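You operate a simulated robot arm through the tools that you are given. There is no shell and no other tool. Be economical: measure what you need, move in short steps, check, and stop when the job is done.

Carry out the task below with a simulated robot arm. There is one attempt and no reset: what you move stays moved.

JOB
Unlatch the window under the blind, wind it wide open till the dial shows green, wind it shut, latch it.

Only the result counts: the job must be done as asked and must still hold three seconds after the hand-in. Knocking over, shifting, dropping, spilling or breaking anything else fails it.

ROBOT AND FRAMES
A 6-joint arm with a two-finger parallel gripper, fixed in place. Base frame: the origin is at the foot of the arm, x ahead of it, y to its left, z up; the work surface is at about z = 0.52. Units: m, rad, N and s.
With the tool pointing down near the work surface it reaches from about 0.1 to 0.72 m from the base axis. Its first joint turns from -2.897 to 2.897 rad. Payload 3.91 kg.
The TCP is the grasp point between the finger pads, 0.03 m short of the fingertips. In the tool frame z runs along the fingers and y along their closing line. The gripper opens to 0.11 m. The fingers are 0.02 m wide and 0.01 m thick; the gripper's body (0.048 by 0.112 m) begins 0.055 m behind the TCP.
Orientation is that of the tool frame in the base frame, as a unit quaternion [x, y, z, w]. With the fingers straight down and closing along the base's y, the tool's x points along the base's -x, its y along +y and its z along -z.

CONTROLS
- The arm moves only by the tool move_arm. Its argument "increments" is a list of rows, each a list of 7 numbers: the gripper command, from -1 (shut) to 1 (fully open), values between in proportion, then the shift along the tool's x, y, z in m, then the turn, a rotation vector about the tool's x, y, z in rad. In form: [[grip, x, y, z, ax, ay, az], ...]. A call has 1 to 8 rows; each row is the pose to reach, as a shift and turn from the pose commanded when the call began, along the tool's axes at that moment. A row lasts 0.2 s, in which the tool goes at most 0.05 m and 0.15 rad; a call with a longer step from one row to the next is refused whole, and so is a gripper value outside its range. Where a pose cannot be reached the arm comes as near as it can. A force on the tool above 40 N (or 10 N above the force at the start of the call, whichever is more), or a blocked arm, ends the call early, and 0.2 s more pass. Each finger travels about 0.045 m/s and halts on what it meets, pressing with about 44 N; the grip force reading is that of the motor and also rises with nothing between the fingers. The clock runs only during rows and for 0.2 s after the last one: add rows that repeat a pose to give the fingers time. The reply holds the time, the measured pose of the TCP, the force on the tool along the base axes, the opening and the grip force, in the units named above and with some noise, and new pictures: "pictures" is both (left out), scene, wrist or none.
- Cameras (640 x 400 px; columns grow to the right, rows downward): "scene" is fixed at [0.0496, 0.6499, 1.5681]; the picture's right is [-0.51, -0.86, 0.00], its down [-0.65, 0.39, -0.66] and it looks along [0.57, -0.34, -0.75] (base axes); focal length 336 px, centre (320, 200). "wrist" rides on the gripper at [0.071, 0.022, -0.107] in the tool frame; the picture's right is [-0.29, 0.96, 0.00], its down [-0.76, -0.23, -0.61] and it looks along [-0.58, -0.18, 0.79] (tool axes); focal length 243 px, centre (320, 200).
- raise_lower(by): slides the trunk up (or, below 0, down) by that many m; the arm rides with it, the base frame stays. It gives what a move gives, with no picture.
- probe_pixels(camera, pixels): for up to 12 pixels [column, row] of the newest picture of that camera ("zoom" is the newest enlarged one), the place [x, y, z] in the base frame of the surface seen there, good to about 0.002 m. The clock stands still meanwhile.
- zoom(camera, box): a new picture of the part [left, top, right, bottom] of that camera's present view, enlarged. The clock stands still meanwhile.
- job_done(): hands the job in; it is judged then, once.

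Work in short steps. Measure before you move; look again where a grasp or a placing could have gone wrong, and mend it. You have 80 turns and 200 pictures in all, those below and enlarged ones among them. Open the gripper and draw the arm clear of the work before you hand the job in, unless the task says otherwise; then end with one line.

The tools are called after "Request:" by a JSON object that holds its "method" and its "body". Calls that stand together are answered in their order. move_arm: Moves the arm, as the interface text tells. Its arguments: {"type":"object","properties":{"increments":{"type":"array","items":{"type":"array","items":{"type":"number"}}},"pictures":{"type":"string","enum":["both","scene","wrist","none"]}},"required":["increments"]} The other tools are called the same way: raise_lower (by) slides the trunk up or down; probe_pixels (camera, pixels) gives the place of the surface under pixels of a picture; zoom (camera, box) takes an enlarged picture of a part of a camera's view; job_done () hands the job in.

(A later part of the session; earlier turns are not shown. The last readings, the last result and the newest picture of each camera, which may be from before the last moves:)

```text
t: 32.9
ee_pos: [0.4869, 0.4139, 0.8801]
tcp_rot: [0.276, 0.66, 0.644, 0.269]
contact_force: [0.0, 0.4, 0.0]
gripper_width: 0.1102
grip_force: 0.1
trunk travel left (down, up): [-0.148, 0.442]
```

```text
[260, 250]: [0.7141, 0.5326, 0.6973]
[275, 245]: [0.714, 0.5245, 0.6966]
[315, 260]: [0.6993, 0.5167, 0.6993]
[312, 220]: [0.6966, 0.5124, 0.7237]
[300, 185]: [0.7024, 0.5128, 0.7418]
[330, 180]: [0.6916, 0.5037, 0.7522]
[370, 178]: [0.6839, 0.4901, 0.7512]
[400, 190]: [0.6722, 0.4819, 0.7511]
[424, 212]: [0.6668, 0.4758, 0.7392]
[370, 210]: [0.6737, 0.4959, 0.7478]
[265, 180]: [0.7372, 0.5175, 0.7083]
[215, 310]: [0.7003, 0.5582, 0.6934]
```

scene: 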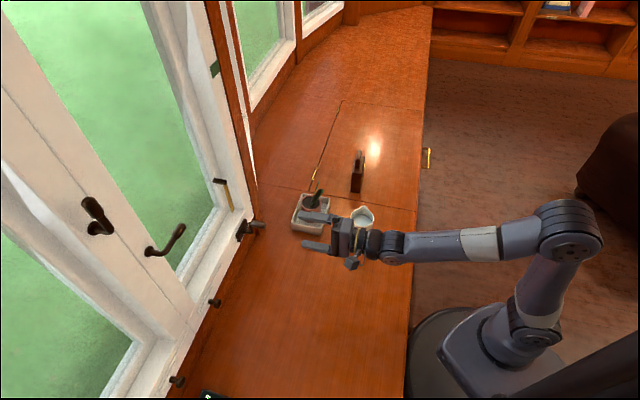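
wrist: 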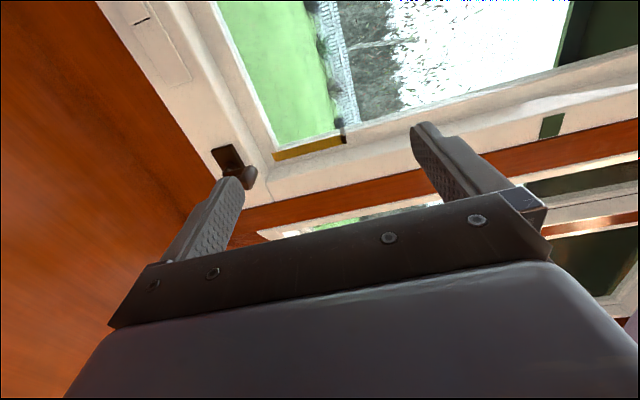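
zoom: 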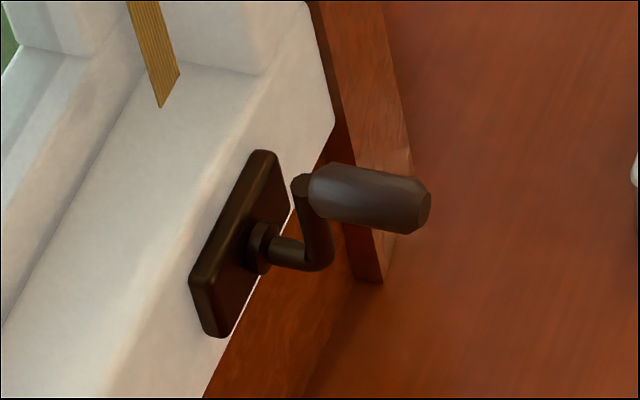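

Crank axis ≈ s 0.124, z 0.693; knob centre s 0.129, z 0.739, radius ≈0.047, knob spanning n 0.808–0.845. I move in front of the knob with the gripper half open.

Request:
{"method": "move_arm", "body": {"increments": [[0.6, -0.02, -0.03, 0, 0, 0, 0], [0, -0.04, -0.06, 0, 0, 0, 0], [0, -0.06, -0.09, 0, 0, 0, 0], [0, -0.08, -0.12, 0.01, 0, 0, 0], [0, -0.0815, -0.139, 0.04, 0, 0, 0], [0, -0.0815, -0.139, 0.08, 0, 0, 0], [0, -0.0815, -0.139, 0.11, 0, 0, 0]]}}

Request:
{"method": "zoom", "body": {"camera": "scene", "box": [200, 170, 328, 250]}}

```text
t: 34.5
ee_pos: [0.62, 0.4321, 0.7378]
tcp_rot: [0.278, 0.66, 0.644, 0.269]
contact_force: [-1.1, -0.4, 0.0]
gripper_width: 0.0549
grip_force: 0.0
trunk travel left (down, up): [-0.148, 0.442]
```

scene: 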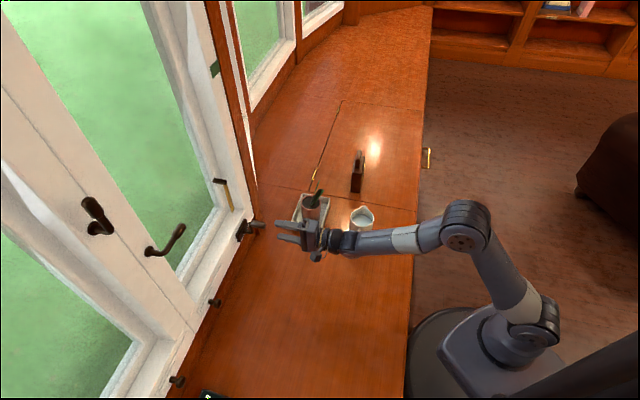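
wrist: 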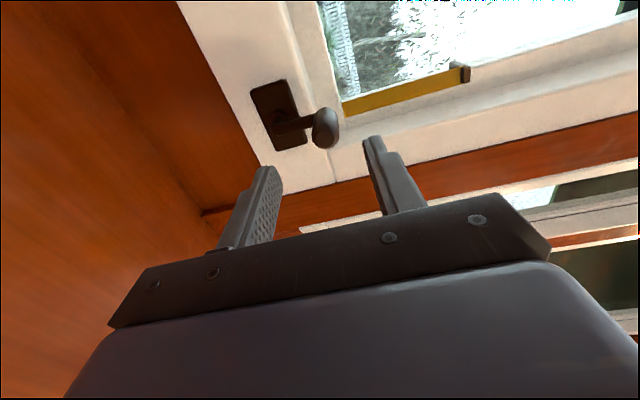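

```text
5.00 times, centred on (264, 210) of scene
```

zoom: 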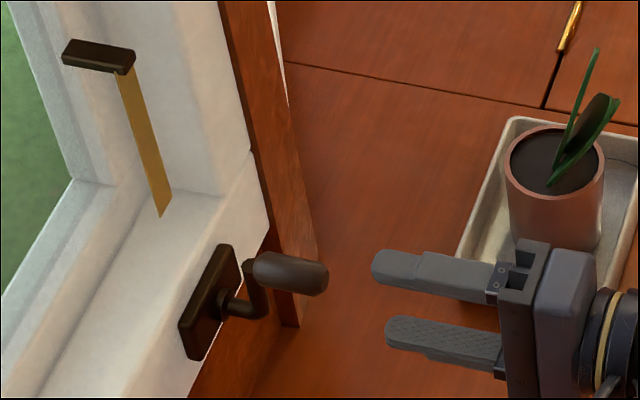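

Aligned: knob between the jaws. I advance 0.07 and close.

Request:
{"method": "move_arm", "body": {"increments": [[0, 0, 0.001, 0.035, 0, 0, 0], [0, 0, 0.001, 0.07, 0, 0, 0], [-1, 0, 0.001, 0.07, 0, 0, 0], [-1, 0, 0.001, 0.07, 0, 0, 0], [-1, 0, 0.001, 0.07, 0, 0, 0]], "pictures": "wrist"}}

Request:
{"method": "zoom", "body": {"camera": "scene", "box": [200, 170, 328, 250]}}

```text
t: 35.7
ee_pos: [0.6698, 0.4806, 0.7402]
tcp_rot: [0.276, 0.657, 0.648, 0.27]
contact_force: [9.9, 7.1, 17.4]
gripper_width: 0.0219
grip_force: 39.2
trunk travel left (down, up): [-0.148, 0.442]
```

wrist: 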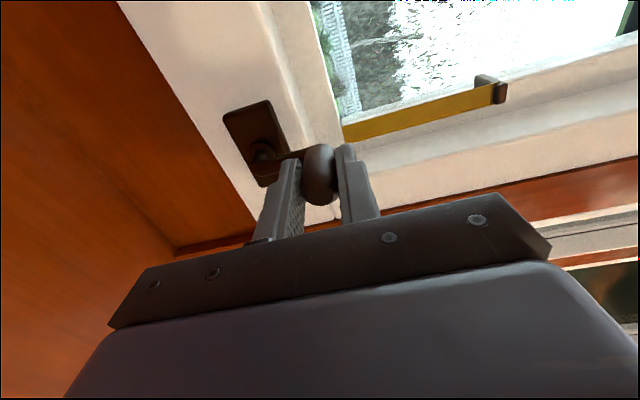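

```text
5.00 times, centred on (264, 210) of scene
```

zoom: 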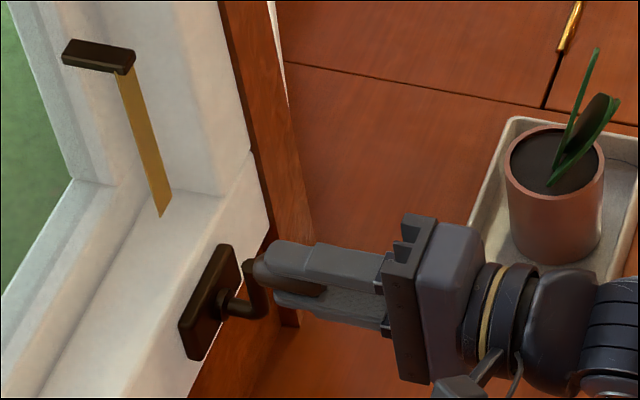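

Gripped (0.022 m). I try a clockwise turn of ~0.5 rad on a 0.047 m radius.

Request:
{"method": "move_arm", "body": {"increments": [[-1, -0.008, -0.001, 0, 0, 0, 0], [-1, -0.016, -0.003, 0, 0, 0, 0], [-1, -0.0225, -0.006, 0, 0, 0, 0]], "pictures": "none"}}

Request:
{"method": "zoom", "body": {"camera": "scene", "box": [200, 170, 328, 250]}}

```text
t: 36.5
ee_pos: [0.6877, 0.4621, 0.7348]
tcp_rot: [0.277, 0.657, 0.647, 0.271]
contact_force: [16.3, 10.7, 22.1]
gripper_width: 0.0216
grip_force: 45.5
trunk travel left (down, up): [-0.148, 0.442]
```

```text
5.00 times, centred on (264, 210) of scene
```

zoom: 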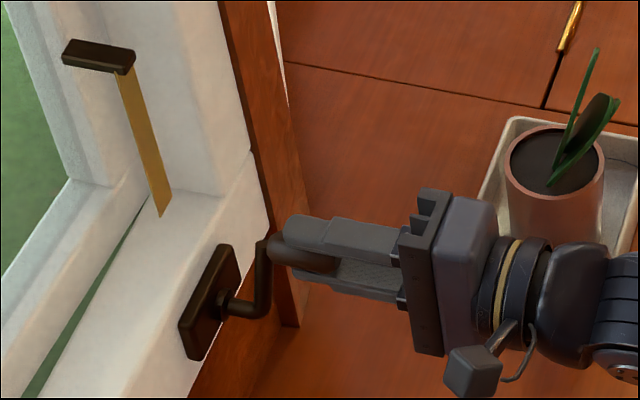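

Clockwise opens it: a gap shows at (90,290). I keep winding along the circle (centre s 0.130, z 0.693), to ~2.2 rad.

Request:
{"method": "move_arm", "body": {"increments": [[-1, -0.0101, -0.0035, 0, 0, 0, 0], [-1, -0.0195, -0.0141, 0, 0, 0, 0], [-1, -0.0253, -0.0271, 0, 0, 0, 0], [-1, -0.027, -0.0412, 0, 0, 0, 0], [-1, -0.0245, -0.0551, 0, 0, 0, 0], [-1, -0.0179, -0.0678, 0, 0, 0, 0]]}}

Request:
{"method": "zoom", "body": {"camera": "scene", "box": [200, 170, 328, 250]}}

```text
t: 37.9
ee_pos: [0.6979, 0.4481, 0.6647]
tcp_rot: [0.277, 0.66, 0.645, 0.268]
contact_force: [5.3, -0.7, 9.3]
gripper_width: 0.0222
grip_force: 45.2
trunk travel left (down, up): [-0.148, 0.442]
```

scene: 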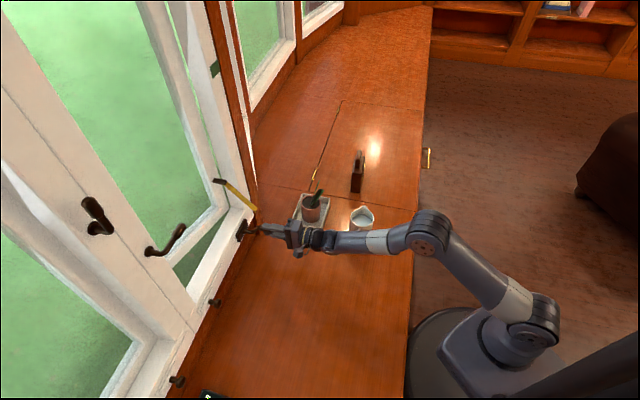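
wrist: 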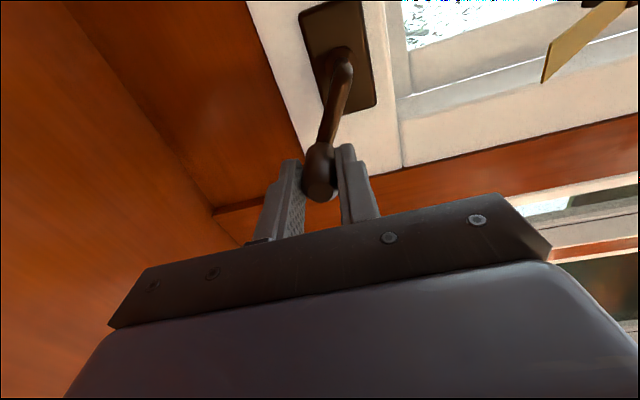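

```text
5.00 times, centred on (264, 210) of scene
```

zoom: 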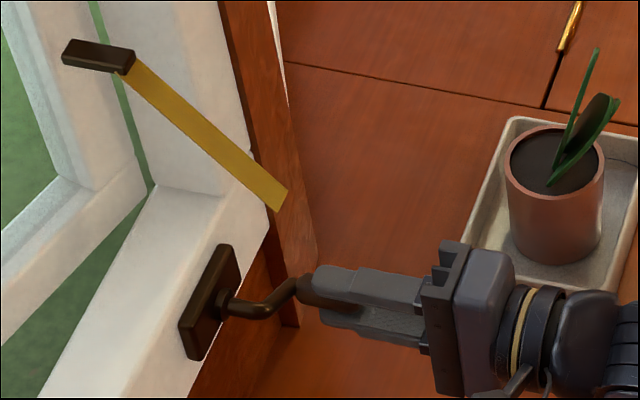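

Forces are low and the brass pointer swings as the window opens. I go on clockwise to ~5.8 rad.

Request:
{"method": "move_arm", "body": {"increments": [[-1, 0.016, -0.0139, 0, 0, 0, 0], [-1, 0.0364, -0.0195, 0, 0, 0, 0], [-1, 0.0573, -0.0156, 0, 0, 0, 0], [-1, 0.0744, -0.0031, 0, 0, 0, 0], [-1, 0.0843, 0.0157, 0, 0, 0, 0], [-1, 0.085, 0.0369, 0, 0, 0, 0], [-1, 0.0766, 0.0563, 0, 0, 0, 0], [-1, 0.0605, 0.0701, 0, 0, 0, 0]]}}

Request:
{"method": "zoom", "body": {"camera": "scene", "box": [168, 30, 328, 250]}}

```text
t: 38.9
ee_pos: [0.6407, 0.5033, 0.645]
tcp_rot: [0.279, 0.67, 0.636, 0.263]
contact_force: [-1.0, -0.5, -2.6]
gripper_width: 0.0002
grip_force: 38.3
trunk travel left (down, up): [-0.148, 0.442]
stopped in row 5: the force on the tool passed its limit (the readings are from after the stop); the commanded pose is now the measured one
```

scene: 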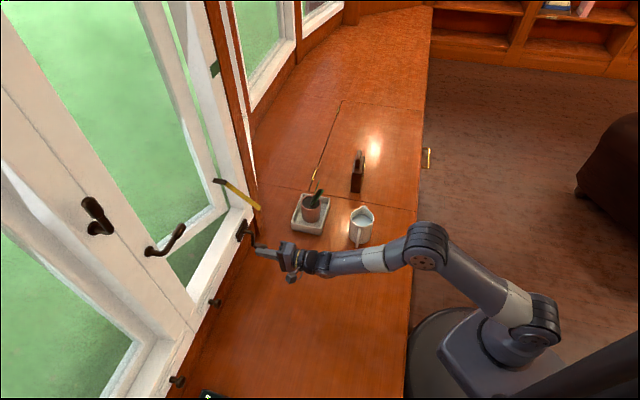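
wrist: 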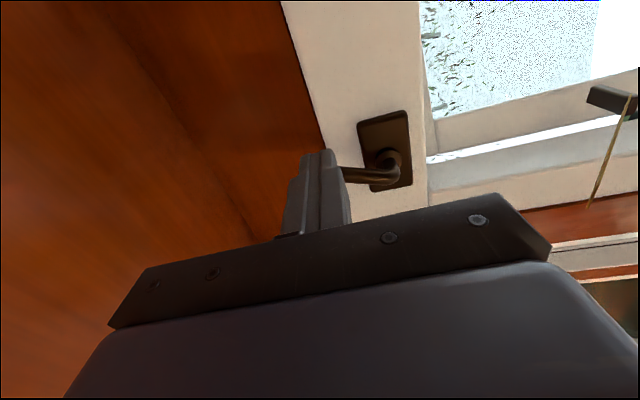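

```text
1.82 times, centred on (248, 140) of scene
```

zoom: 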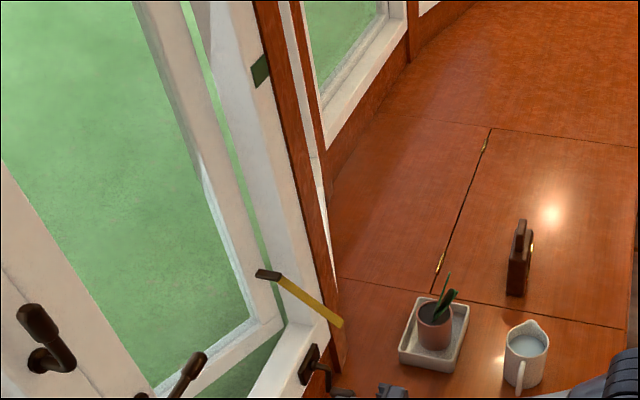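

The grip slipped off near the bottom of the circle (opening 0). I look closely at where the knob is now.

Request:
{"method": "zoom", "body": {"camera": "scene", "box": [220, 210, 316, 290]}}

Request:
{"method": "probe_pixels", "body": {"camera": "zoom", "pixels": [[150, 95], [180, 130], [205, 180], [225, 190], [200, 150], [255, 185], [250, 210], [280, 195]]}}

```text
5.00 times, centred on (268, 250) of scene
```

zoom: 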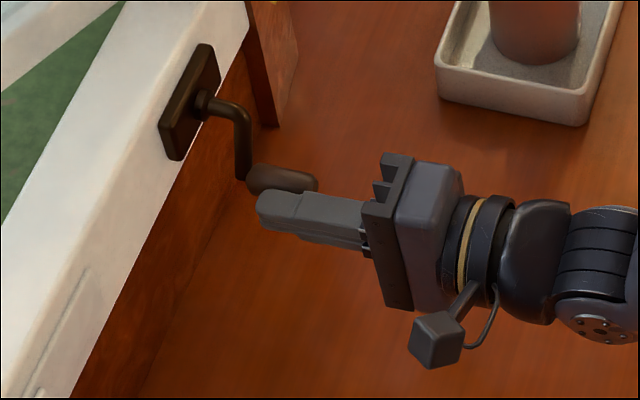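

```text
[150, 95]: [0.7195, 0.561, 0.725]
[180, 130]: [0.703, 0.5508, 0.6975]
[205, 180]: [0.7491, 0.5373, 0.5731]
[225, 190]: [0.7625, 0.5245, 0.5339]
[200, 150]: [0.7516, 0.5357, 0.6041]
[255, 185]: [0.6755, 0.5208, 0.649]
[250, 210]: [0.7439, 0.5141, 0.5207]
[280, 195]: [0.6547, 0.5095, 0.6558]
```

The knob hangs at the bottom (φ≈3.4). I'll push it instead with closed fingers: back out, go to its right side, re-enter.

Request:
{"method": "move_arm", "body": {"increments": [[-1, 0, 0, -0.035, -0.02, 0, 0], [-1, 0, 0, -0.07, -0.05, 0, 0], [-1, -0.027, 0, -0.07, -0.05, 0, 0], [-1, -0.053, 0, -0.07, -0.05, 0, 0], [-1, -0.053, 0, -0.07, -0.05, 0, 0]], "pictures": "wrist"}}

Request:
{"method": "zoom", "body": {"camera": "scene", "box": [220, 210, 316, 290]}}

```text
t: 40.1
ee_pos: [0.6286, 0.4158, 0.6531]
tcp_rot: [0.271, 0.653, 0.654, 0.27]
contact_force: [0.5, 0.0, 0.9]
gripper_width: 0.0001
grip_force: 38.1
trunk travel left (down, up): [-0.148, 0.442]
```

wrist: 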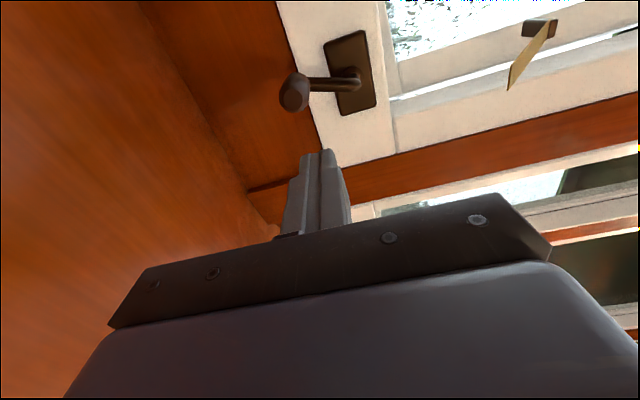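

```text
5.00 times, centred on (268, 250) of scene
```

zoom: 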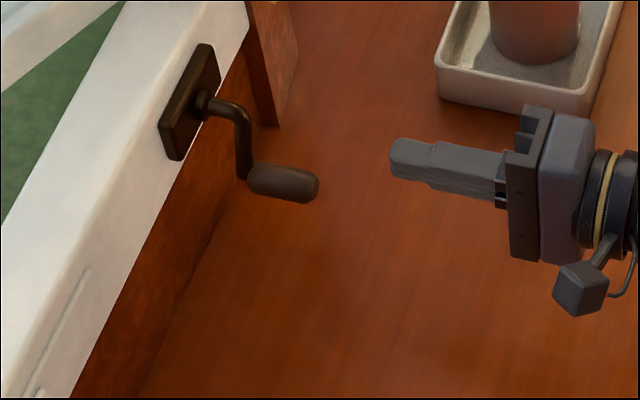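

I measure the knob (end face ~ (308,188)) and the pointer for reference.

Request:
{"method": "probe_pixels", "body": {"camera": "zoom", "pixels": [[309, 188], [280, 170], [280, 185], [260, 180], [212, 100], [238, 120]]}}

Request:
{"method": "probe_pixels", "body": {"camera": "scene", "pixels": [[218, 181], [240, 194], [258, 208], [214, 68]]}}

Request:
{"method": "probe_pixels", "body": {"camera": "wrist", "pixels": [[293, 92], [298, 100], [350, 82], [310, 82]]}}

```text
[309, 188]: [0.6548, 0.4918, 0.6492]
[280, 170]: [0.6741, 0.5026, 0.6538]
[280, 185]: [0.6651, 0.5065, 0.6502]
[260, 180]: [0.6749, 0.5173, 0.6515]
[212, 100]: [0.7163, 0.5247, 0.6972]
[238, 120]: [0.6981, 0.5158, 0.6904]
```

```text
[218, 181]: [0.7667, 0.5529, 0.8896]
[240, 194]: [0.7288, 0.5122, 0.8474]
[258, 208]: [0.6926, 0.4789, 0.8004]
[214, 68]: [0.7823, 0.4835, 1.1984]
```

```text
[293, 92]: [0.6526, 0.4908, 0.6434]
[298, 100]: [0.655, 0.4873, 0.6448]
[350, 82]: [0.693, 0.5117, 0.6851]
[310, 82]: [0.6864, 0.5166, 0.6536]
```

Knob centre s 0.110, z 0.6455 (φ≈3.57). I enter on its right at φ 3.02 and push clockwise to φ 4.9.

Request:
{"method": "move_arm", "body": {"increments": [[-1, 0.0099, -0.0073, 0.03, 0, 0, 0], [-1, 0.0099, -0.0073, 0.073, 0, 0, 0], [-1, 0.0232, -0.007, 0.073, 0, 0, 0], [-1, 0.0409, -0.0004, 0.073, 0, 0, 0], [-1, 0.0545, 0.0126, 0.073, 0, 0, 0], [-1, 0.0621, 0.0299, 0.073, 0, 0, 0], [-1, 0.0623, 0.0488, 0.073, 0, 0, 0]]}}

Request:
{"method": "zoom", "body": {"camera": "scene", "box": [200, 170, 328, 270]}}

```text
t: 41.4
ee_pos: [0.6478, 0.4989, 0.6662]
tcp_rot: [0.28, 0.649, 0.653, 0.272]
contact_force: [-1.5, -31.4, 5.1]
gripper_width: 0.0
grip_force: 37.8
trunk travel left (down, up): [-0.148, 0.442]
stopped in row 6: the force on the tool passed its limit (the readings are from after the stop); the commanded pose is now the measured one
```

scene: 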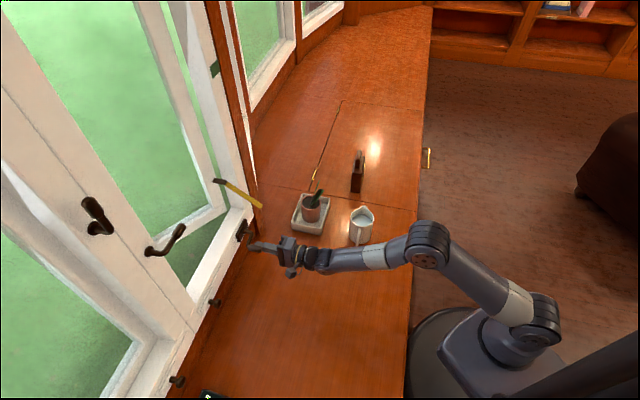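
wrist: 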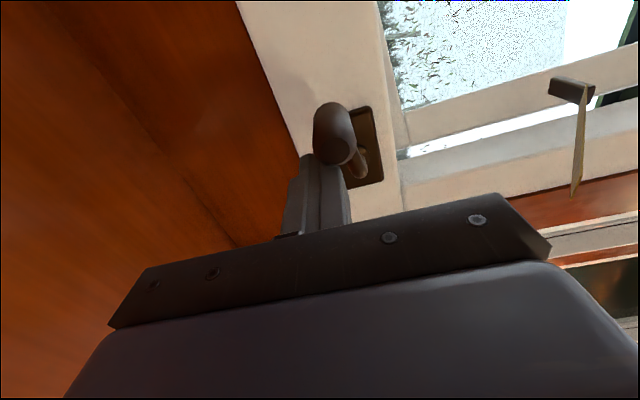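

```text
4.00 times, centred on (264, 220) of scene
```

zoom: 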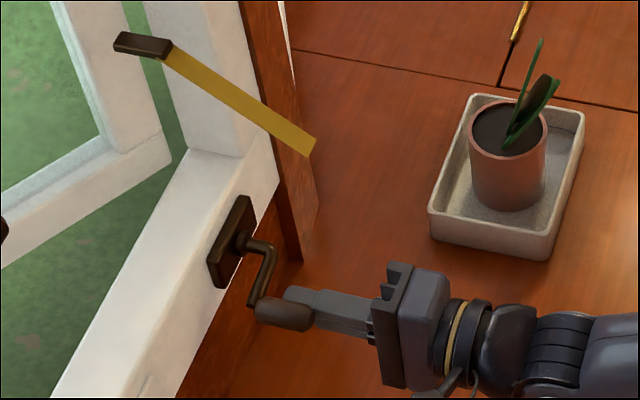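

Pushed some but force hit the limit at TCP (0.100, 0.666). I measure the knob to refine the circle's centre.

Request:
{"method": "probe_pixels", "body": {"camera": "zoom", "pixels": [[305, 315], [285, 312], [270, 302], [275, 325], [262, 270], [272, 245], [245, 240], [165, 48], [310, 148]]}}

Request:
{"method": "probe_pixels", "body": {"camera": "wrist", "pixels": [[333, 147], [325, 115], [345, 125], [360, 162], [360, 140], [312, 160]]}}

```text
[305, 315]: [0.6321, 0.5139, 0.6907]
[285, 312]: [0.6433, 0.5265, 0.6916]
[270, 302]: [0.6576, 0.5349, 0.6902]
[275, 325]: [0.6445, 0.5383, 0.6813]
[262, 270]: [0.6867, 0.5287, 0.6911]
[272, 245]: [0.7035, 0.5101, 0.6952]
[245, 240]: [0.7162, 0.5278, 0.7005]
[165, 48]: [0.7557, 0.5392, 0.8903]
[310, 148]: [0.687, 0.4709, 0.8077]
```

```text
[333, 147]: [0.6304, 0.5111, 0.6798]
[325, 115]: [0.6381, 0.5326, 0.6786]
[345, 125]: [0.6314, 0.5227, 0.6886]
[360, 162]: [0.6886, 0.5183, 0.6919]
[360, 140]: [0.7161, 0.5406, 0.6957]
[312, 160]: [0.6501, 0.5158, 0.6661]
```

Knob is at φ≈4.5, axis s≈0.126: the fingers were too far inside, pushing radially, and a bit too deep. I back off slightly and push from below.

Request:
{"method": "move_arm", "body": {"increments": [[-1, 0.004, -0.005, -0.007, 0, 0, 0], [-1, 0.01, -0.008, -0.007, 0, 0, 0], [-1, 0.0175, 0.004, -0.007, 0, 0, 0], [-1, 0.0215, 0.015, -0.007, 0, 0, 0], [-1, 0.0215, 0.0264, -0.007, 0, 0, 0], [-1, 0.018, 0.045, -0.007, 0, 0, 0], [-1, 0.0075, 0.0607, -0.007, 0, 0, 0], [-1, -0.0083, 0.071, -0.007, 0, 0, 0]]}}

Request:
{"method": "zoom", "body": {"camera": "scene", "box": [200, 170, 328, 270]}}

```text
t: 43.2
ee_pos: [0.6482, 0.492, 0.7384]
tcp_rot: [0.276, 0.65, 0.654, 0.272]
contact_force: [-0.1, 0.6, 0.5]
gripper_width: 0.0
grip_force: 37.5
trunk travel left (down, up): [-0.148, 0.442]
```

scene: 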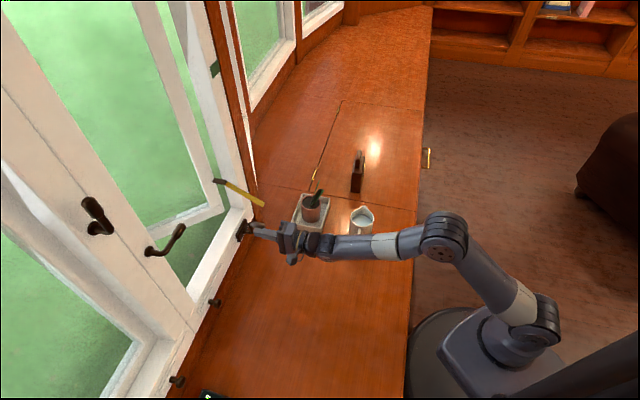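
wrist: 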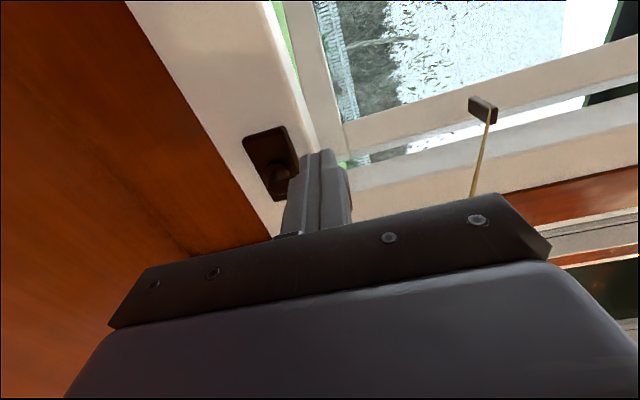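

```text
4.00 times, centred on (264, 220) of scene
```

zoom: 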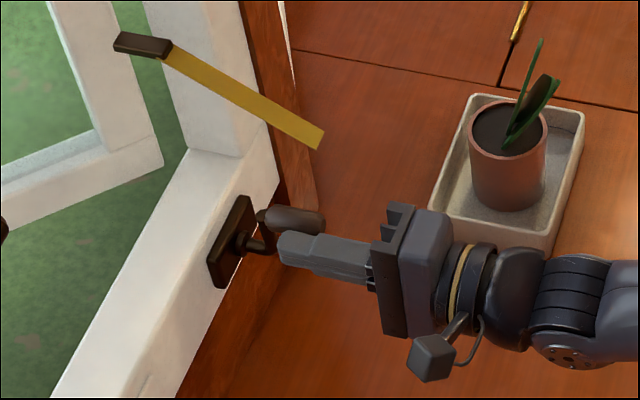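

The pusher works: knob is at the top again after one turn. I wind on another ~4.8 rad.

Request:
{"method": "move_arm", "body": {"increments": [[-1, -0.0279, 0.0024, 0, 0, 0, 0], [-1, -0.0523, -0.0115, 0, 0, 0, 0], [-1, -0.0646, -0.0367, 0, 0, 0, 0], [-1, -0.0605, -0.0645, 0, 0, 0, 0], [-1, -0.0415, -0.0851, 0, 0, 0, 0], [-1, -0.0141, -0.0914, 0, 0, 0, 0], [-1, 0.012, -0.081, 0, 0, 0, 0], [-1, 0.0278, -0.0578, 0, 0, 0, 0]], "pictures": "scene"}}

Request:
{"method": "zoom", "body": {"camera": "scene", "box": [168, 130, 328, 270]}}

```text
t: 43.6
ee_pos: [0.6507, 0.4898, 0.7364]
tcp_rot: [0.266, 0.655, 0.655, 0.267]
contact_force: [-18.2, 10.8, 0.8]
gripper_width: 0.0
grip_force: 37.8
trunk travel left (down, up): [-0.148, 0.442]
stopped in row 1: the force on the tool passed its limit (the readings are from after the stop); the commanded pose is now the measured one
```

scene: 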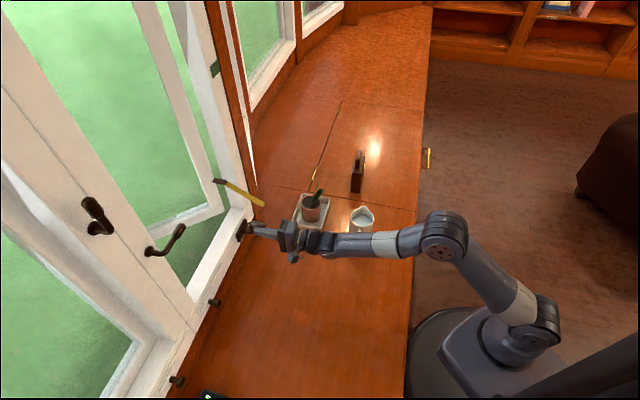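

```text
2.86 times, centred on (248, 200) of scene
```

zoom: 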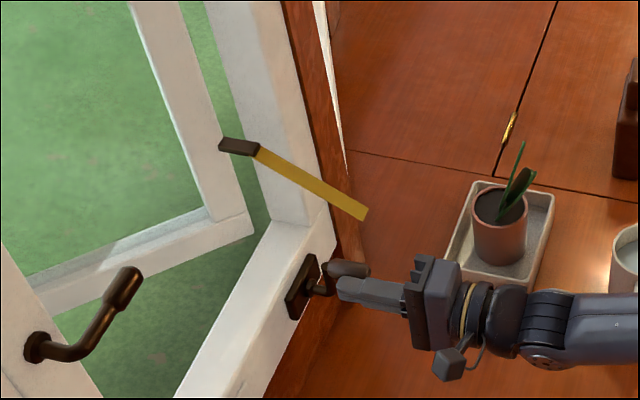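

Force spiked from going too fast. I repeat with slower steps.

Request:
{"method": "move_arm", "body": {"increments": [[-1, -0.0065, 0.0028, 0, 0, 0, 0], [-1, -0.0183, 0.0041, 0, 0, 0, 0], [-1, -0.0323, 0.0017, 0, 0, 0, 0], [-1, -0.0469, -0.0061, 0, 0, 0, 0], [-1, -0.0579, -0.0184, 0, 0, 0, 0], [-1, -0.064, -0.0338, 0, 0, 0, 0], [-1, -0.0645, -0.0503, 0, 0, 0, 0], [-1, -0.0593, -0.0659, 0, 0, 0, 0]], "pictures": "scene"}}

Request:
{"method": "zoom", "body": {"camera": "scene", "box": [168, 130, 328, 270]}}

```text
t: 44.0
ee_pos: [0.6511, 0.49, 0.737]
tcp_rot: [0.262, 0.658, 0.654, 0.265]
contact_force: [-19.7, 8.7, 0.3]
gripper_width: 0.0
grip_force: 38.2
trunk travel left (down, up): [-0.148, 0.442]
stopped in row 1: the force on the tool passed its limit (the readings are from after the stop); the commanded pose is now the measured one
```

scene: 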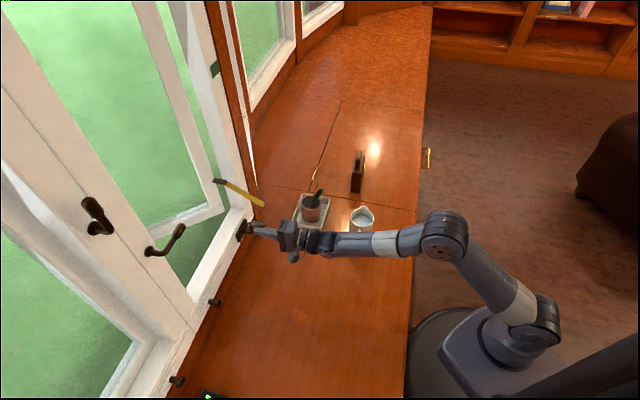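

```text
2.86 times, centred on (248, 200) of scene
```

zoom: 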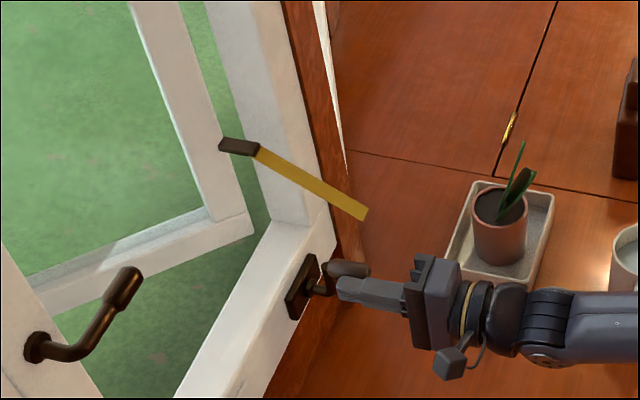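

It's blocked at the top. I measure where knob and fingers are.

Request:
{"method": "zoom", "body": {"camera": "scene", "box": [226, 205, 290, 245]}}

Request:
{"method": "zoom", "body": {"camera": "wrist", "box": [200, 80, 420, 240]}}

```text
10.00 times, centred on (258, 225) of scene
```

zoom: 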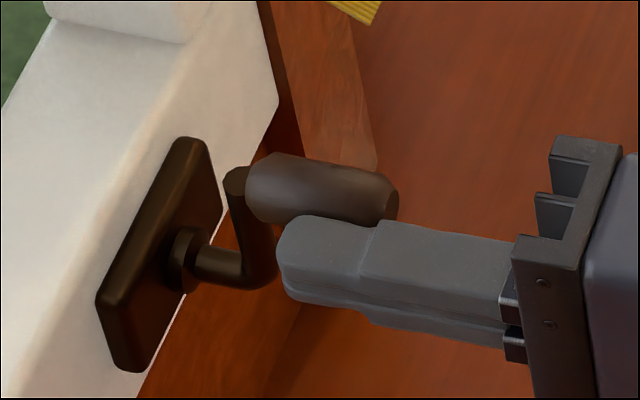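

```text
2.50 times, centred on (310, 160) of wrist
```

zoom: 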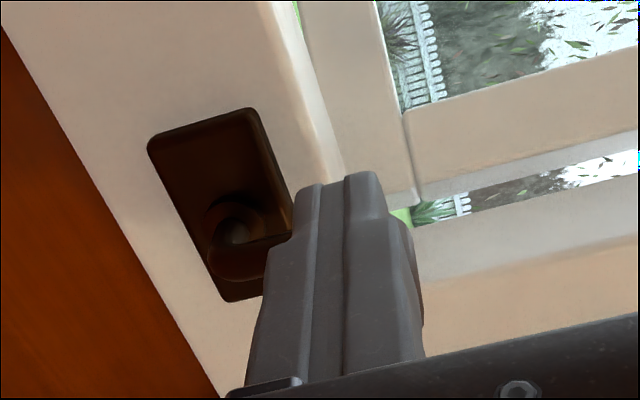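

Request:
{"method": "probe_pixels", "body": {"camera": "scene", "pixels": [[254, 223], [258, 222], [262, 223], [265, 225], [250, 224], [248, 230], [257, 229], [262, 230]]}}

```text
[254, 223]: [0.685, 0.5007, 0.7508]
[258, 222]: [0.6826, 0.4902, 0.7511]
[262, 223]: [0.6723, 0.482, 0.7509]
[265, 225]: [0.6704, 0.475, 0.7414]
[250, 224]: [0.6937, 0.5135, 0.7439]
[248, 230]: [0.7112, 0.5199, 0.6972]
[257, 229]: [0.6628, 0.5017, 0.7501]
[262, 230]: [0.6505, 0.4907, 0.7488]
```

Knob sits at the top again with hard resistance. Before forcing it, I check whether the opening has a stop, and look at the plates and the pointer.

Request:
{"method": "zoom", "body": {"camera": "scene", "box": [150, 0, 300, 110]}}

Request:
{"method": "zoom", "body": {"camera": "scene", "box": [130, 110, 290, 260]}}

```text
3.64 times, centred on (225, 55) of scene
```

zoom: 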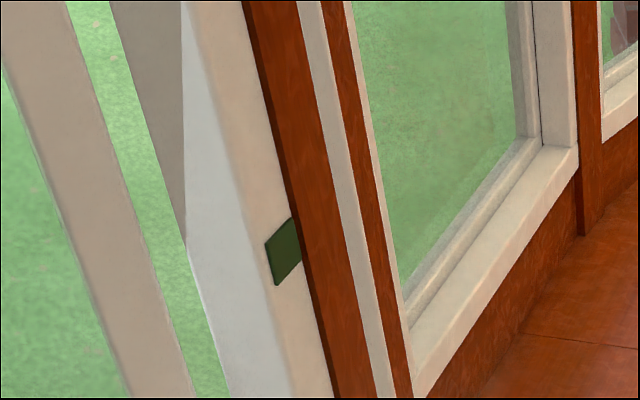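

```text
2.67 times, centred on (210, 185) of scene
```

zoom: 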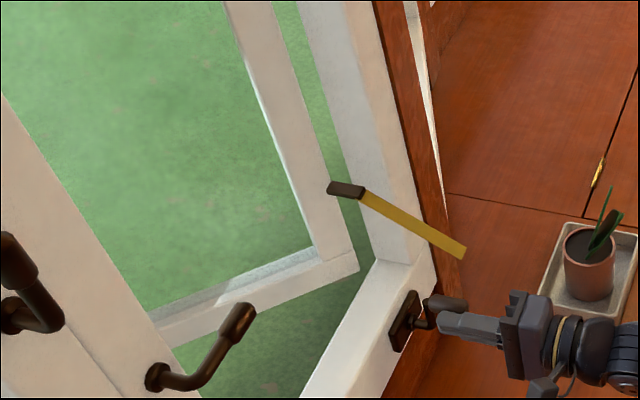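

I retry the push gently: first unload 3 mm, then advance in ~4 mm steps.

Request:
{"method": "move_arm", "body": {"increments": [[-1, 0.004, 0, 0, 0, 0, 0], [-1, 0, 0, 0, 0, 0, 0], [-1, -0.003, 0.001, 0, 0, 0, 0], [-1, -0.006, 0.0015, 0, 0, 0, 0], [-1, -0.009, 0.002, 0, 0, 0, 0], [-1, -0.013, 0.0025, 0, 0, 0, 0], [-1, -0.017, 0.0025, 0, 0, 0, 0], [-1, -0.021, 0.0025, 0, 0, 0, 0]], "pictures": "scene"}}

Request:
{"method": "zoom", "body": {"camera": "scene", "box": [210, 160, 306, 250]}}

```text
t: 44.9
ee_pos: [0.6512, 0.49, 0.7378]
tcp_rot: [0.26, 0.659, 0.654, 0.264]
contact_force: [-17.5, 7.7, -0.1]
gripper_width: 0.0
grip_force: 37.5
trunk travel left (down, up): [-0.148, 0.442]
stopped in row 4: the force on the tool passed its limit (the readings are from after the stop); the commanded pose is now the measured one
```

scene: 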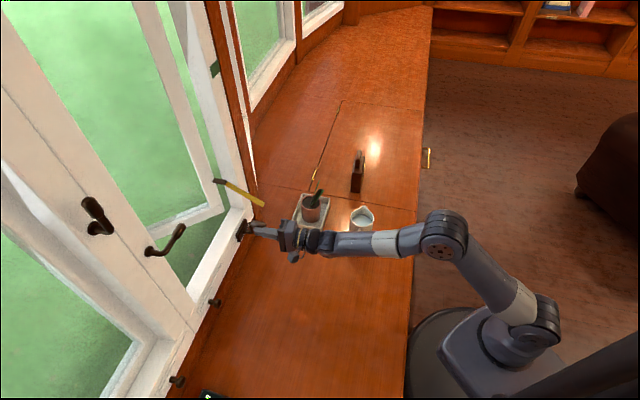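

```text
4.44 times, centred on (258, 205) of scene
```

zoom: 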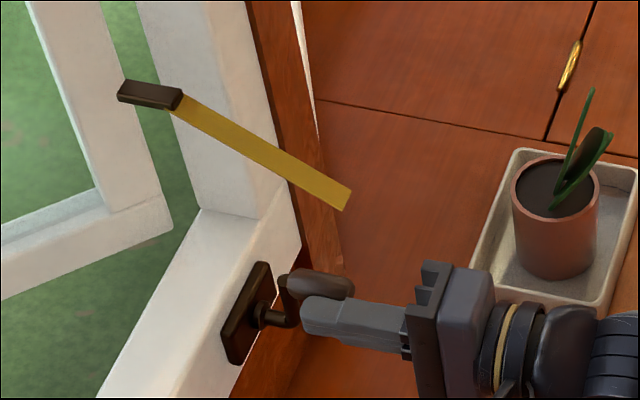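

A hard stop after one full turn – probably the wide-open end. I back off and look for the dial from a higher place.

Request:
{"method": "move_arm", "body": {"increments": [[-1, 0.004, 0, -0.01, 0, 0, 0], [-1, 0.01, 0, -0.05, 0, 0, 0], [-1, 0.03, 0.01, -0.09, 0, 0, 0], [-1, 0.05, 0.05, -0.12, 0, 0, 0], [-1, 0.05, 0.1, -0.14, 0, 0, 0], [-1, 0.05, 0.15, -0.16, 0, 0, 0], [-1, 0.05, 0.2, -0.16, 0, 0, 0]]}}

```text
refused: row 4 steps farther than a row can; nothing moved
```

Request:
{"method": "move_arm", "body": {"increments": [[-1, 0.004, 0, -0.01, 0, 0, 0], [-1, 0.01, 0, -0.05, 0, 0, 0], [-1, 0.03, 0.01, -0.09, 0, 0, 0], [-1, 0.04, 0.045, -0.12, 0, 0, 0], [-1, 0.05, 0.085, -0.14, 0, 0, 0], [-1, 0.05, 0.13, -0.15, 0, 0, 0], [-1, 0.05, 0.175, -0.16, 0, 0, 0]]}}

```text
t: 46.5
ee_pos: [0.5094, 0.411, 0.9136]
tcp_rot: [0.263, 0.66, 0.653, 0.264]
contact_force: [-0.6, 0.1, -0.3]
gripper_width: 0.0
grip_force: 37.5
trunk travel left (down, up): [-0.148, 0.442]
```

scene: 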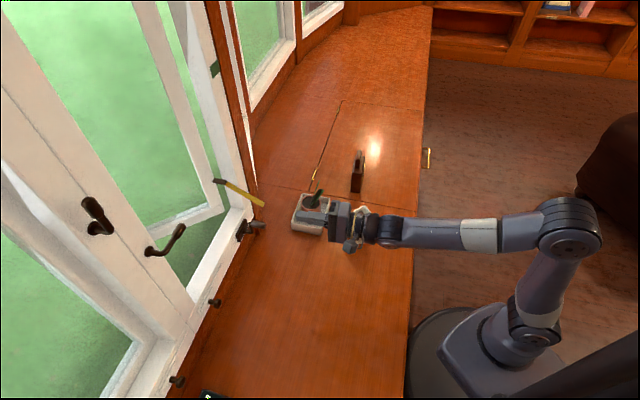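
wrist: 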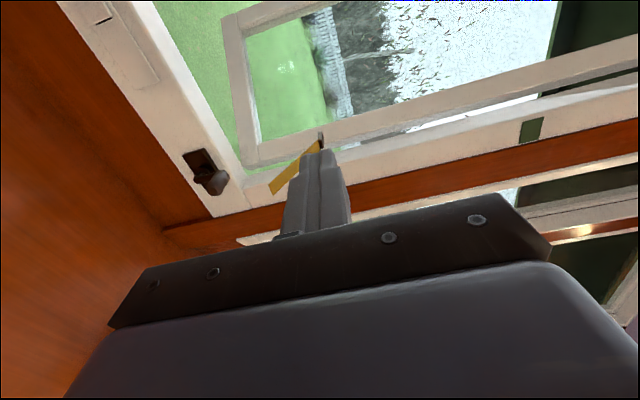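

Request:
{"method": "zoom", "body": {"camera": "wrist", "box": [160, 80, 400, 230]}}

Request:
{"method": "zoom", "body": {"camera": "wrist", "box": [400, 0, 640, 220]}}

Request:
{"method": "probe_pixels", "body": {"camera": "wrist", "pixels": [[275, 188], [300, 163], [312, 148], [321, 138], [205, 170], [532, 128], [245, 155], [240, 100], [400, 120]]}}

```text
2.67 times, centred on (280, 155) of wrist
```

zoom: 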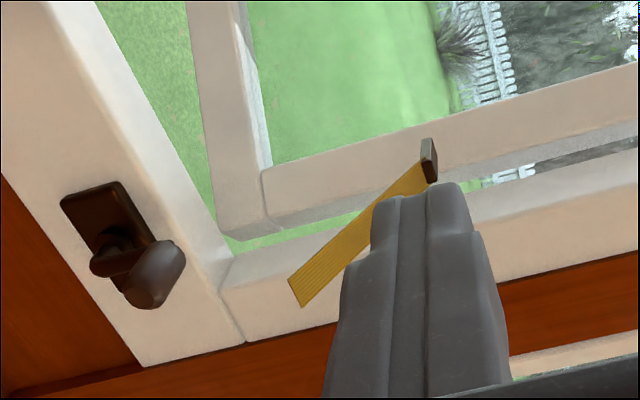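

```text
1.82 times, centred on (520, 110) of wrist
```

zoom: 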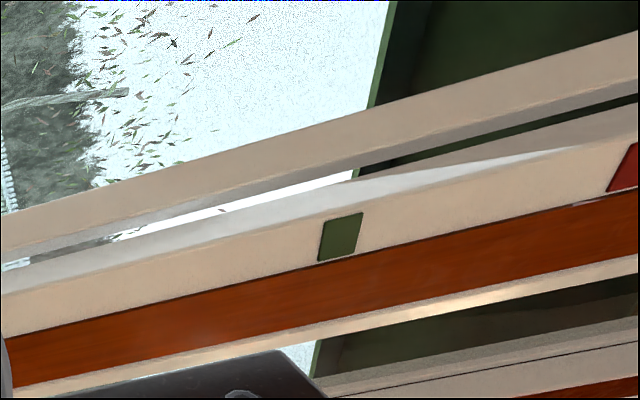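

```text
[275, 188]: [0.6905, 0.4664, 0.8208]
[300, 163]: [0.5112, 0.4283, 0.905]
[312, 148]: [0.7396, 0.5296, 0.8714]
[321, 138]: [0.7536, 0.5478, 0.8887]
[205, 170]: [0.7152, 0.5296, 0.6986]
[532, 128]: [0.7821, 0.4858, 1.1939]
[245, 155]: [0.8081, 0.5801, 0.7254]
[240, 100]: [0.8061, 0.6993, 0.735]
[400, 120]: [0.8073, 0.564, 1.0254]
```

The pointer has swung ~56° and the sash bottom is ~8 cm out. I raise the trunk for a look at the plates and the upper frame.

Request:
{"method": "raise_lower", "body": {"by": 0.35}}

Request:
{"method": "move_arm", "body": {"increments": [[-1, 0.03, 0, -0.03, 0, 0, 0], [-1, 0.05, 0, -0.06, 0, 0, 0]], "pictures": "wrist"}}

Request:
{"method": "zoom", "body": {"camera": "wrist", "box": [200, 0, 640, 230]}}

```text
t: 49.9
ee_pos: [0.5085, 0.4106, 1.2637]
tcp_rot: [0.263, 0.659, 0.654, 0.263]
contact_force: [-0.7, 0.1, 0.2]
gripper_width: 0.0001
grip_force: 37.5
trunk travel left (down, up): [-0.498, 0.092]
```

```text
t: 50.5
ee_pos: [0.4299, 0.4012, 1.2651]
tcp_rot: [0.263, 0.659, 0.654, 0.263]
contact_force: [-0.4, 1.0, -0.2]
gripper_width: 0.0
grip_force: 37.9
trunk travel left (down, up): [-0.498, 0.092]
```

wrist: 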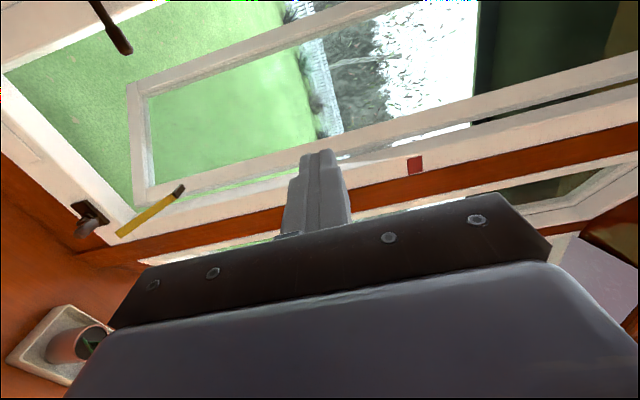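

```text
1.45 times, centred on (420, 115) of wrist
```

zoom: 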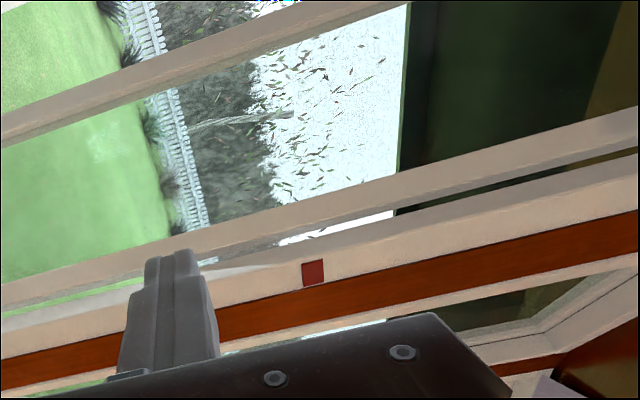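

No dial on the frame, but the first wrist picture showed a box with a round disc on the worktop near (0.22,0.71,0.53). I turn the hand to look at that.

Request:
{"method": "move_arm", "body": {"increments": [[-1, 0.02, 0, -0.02, 0, 0, 0.15], [-1, 0.04, 0, -0.04, 0, 0, 0.3], [-1, 0.06, 0, -0.05, 0, 0, 0.45], [-1, 0.08, 0, -0.05, 0, 0, 0.6], [-1, 0.1, 0, -0.05, 0, 0, 0.75], [-1, 0.12, 0, -0.05, 0, 0, 0.9], [-1, 0.14, 0, -0.05, 0, 0, 1.05], [-1, 0.15, 0, -0.05, 0, 0, 1.2]], "pictures": "none"}}

Request:
{"method": "move_arm", "body": {"increments": [[-1, 0, 0, 0, 0.14, 0, 0.05], [-1, 0, 0, 0, 0.28, 0, 0.08], [-1, 0, 0, 0, 0.42, 0, 0.1], [-1, 0, 0, 0, 0.56, 0, 0.1], [-1, 0, 0, 0, 0.7, 0, 0.1], [-1, 0, 0, 0, 0.84, 0, 0.1]], "pictures": "wrist"}}

```text
t: 52.3
ee_pos: [0.2881, 0.469, 1.2641]
tcp_rot: [0.59, 0.394, 0.688, -0.152]
contact_force: [-0.5, 0.2, -0.3]
gripper_width: 0.0
grip_force: 37.9
trunk travel left (down, up): [-0.498, 0.092]
```

```text
t: 53.7
ee_pos: [0.2089, 0.4971, 1.2518]
tcp_rot: [0.553, 0.528, 0.557, -0.324]
contact_force: [-0.2, 0.6, -0.4]
gripper_width: 0.0001
grip_force: 37.9
out of reach, approached as far as the arm can: row 3, 4, 5, 6
trunk travel left (down, up): [-0.498, 0.092]
```

wrist: 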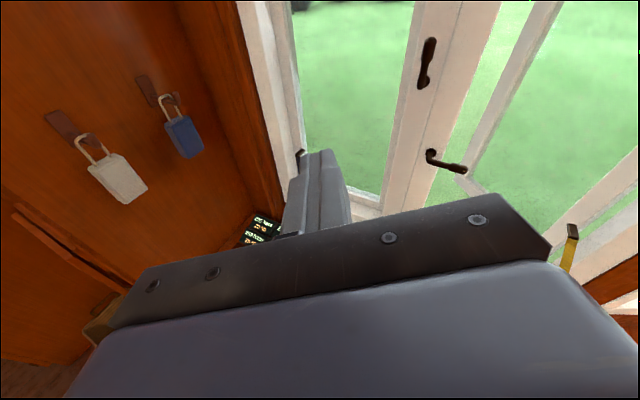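

The displays are just behind the fingers at (260,230). I pitch down to see the table there.

Request:
{"method": "move_arm", "body": {"increments": [[-1, 0, 0, 0, 0, -0.15, 0], [-1, 0, 0, 0, 0, -0.3, 0], [-1, 0, 0, 0, 0, -0.45, 0], [-1, 0, 0, 0, 0, -0.6, 0], [-1, 0, 0, 0, 0, -0.7, 0]], "pictures": "wrist"}}

```text
t: 54.9
ee_pos: [0.2413, 0.4908, 1.2588]
tcp_rot: [0.704, 0.616, 0.329, -0.128]
contact_force: [-0.4, 0.1, 0.4]
gripper_width: 0.0
grip_force: 37.9
out of reach, approached as far as the arm can: row 2, 3, 4, 5
trunk travel left (down, up): [-0.498, 0.092]
```

wrist: 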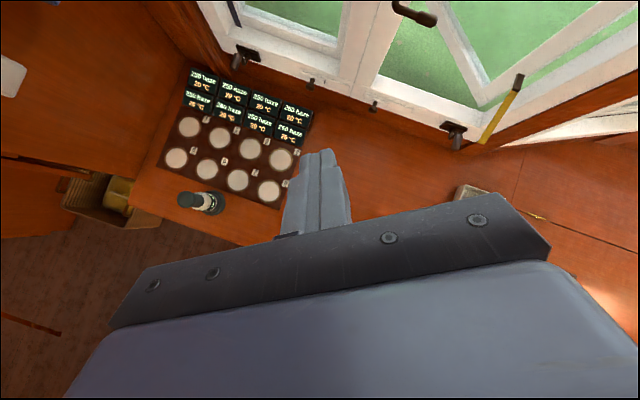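

That is a pad board, not a window dial. I enlarge the pointer and crank from this viewpoint.

Request:
{"method": "zoom", "body": {"camera": "wrist", "box": [400, 40, 560, 180]}}

Request:
{"method": "zoom", "body": {"camera": "wrist", "box": [200, 0, 320, 90]}}

Request:
{"method": "zoom", "body": {"camera": "scene", "box": [205, 165, 285, 225]}}

```text
2.86 times, centred on (480, 110) of wrist
```

zoom: 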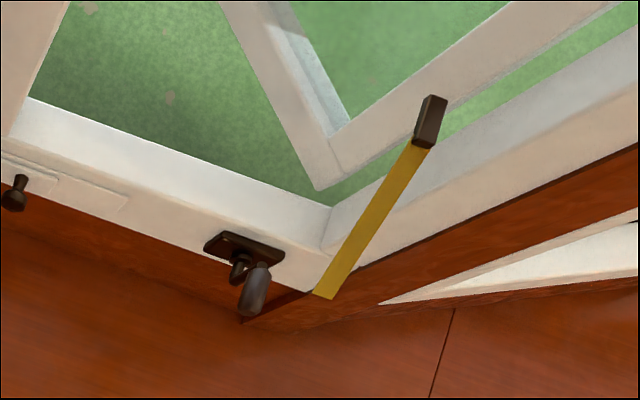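

```text
4.44 times, centred on (260, 45) of wrist
```

zoom: 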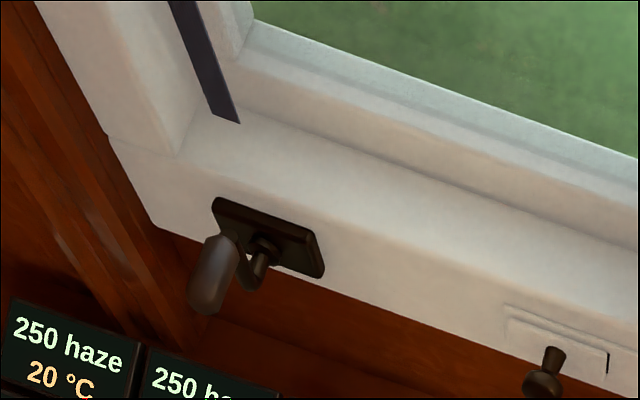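

```text
6.67 times, centred on (245, 195) of scene
```

zoom: 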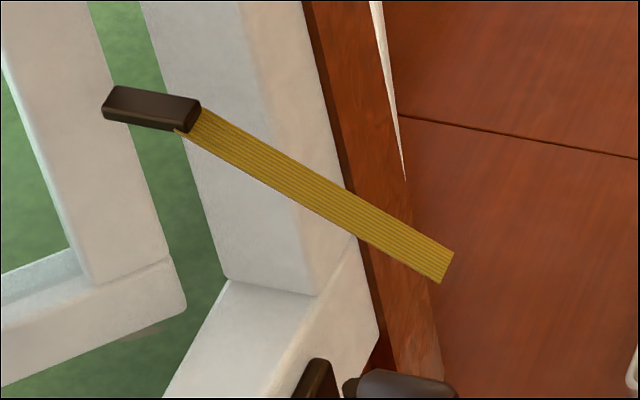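

The strip is just a ribbon lifted by the draught (the other window has a blue one). The dial may be the small standing object at (357,172); I enlarge it.

Request:
{"method": "zoom", "body": {"camera": "scene", "box": [330, 130, 394, 200]}}

Request:
{"method": "zoom", "body": {"camera": "scene", "box": [400, 0, 640, 180]}}

Request:
{"method": "zoom", "body": {"camera": "wrist", "box": [150, 60, 330, 220]}}

```text
5.71 times, centred on (362, 165) of scene
```

zoom: 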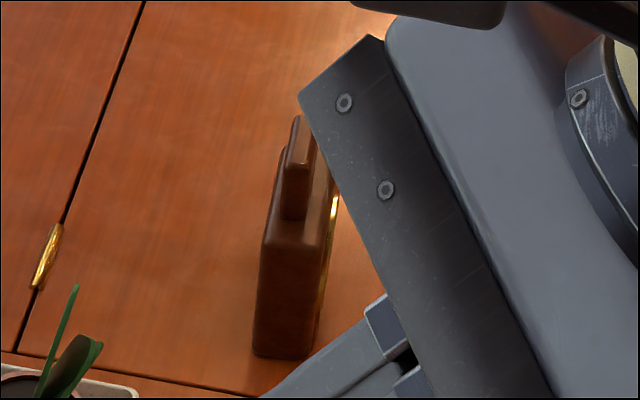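

```text
2.22 times, centred on (520, 90) of scene
```

zoom: 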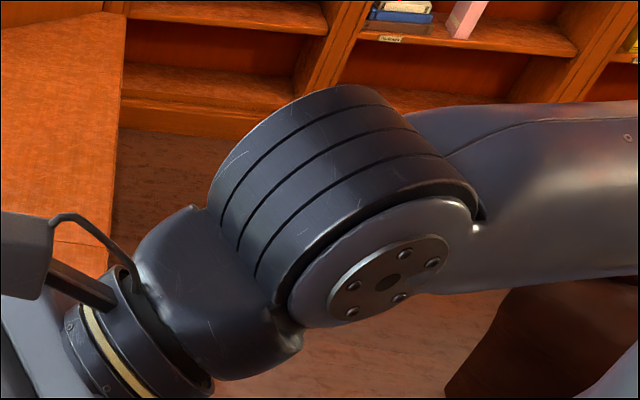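

```text
2.50 times, centred on (240, 140) of wrist
```

zoom: 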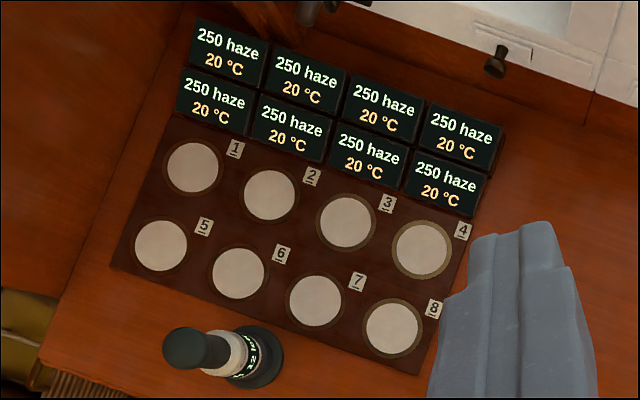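

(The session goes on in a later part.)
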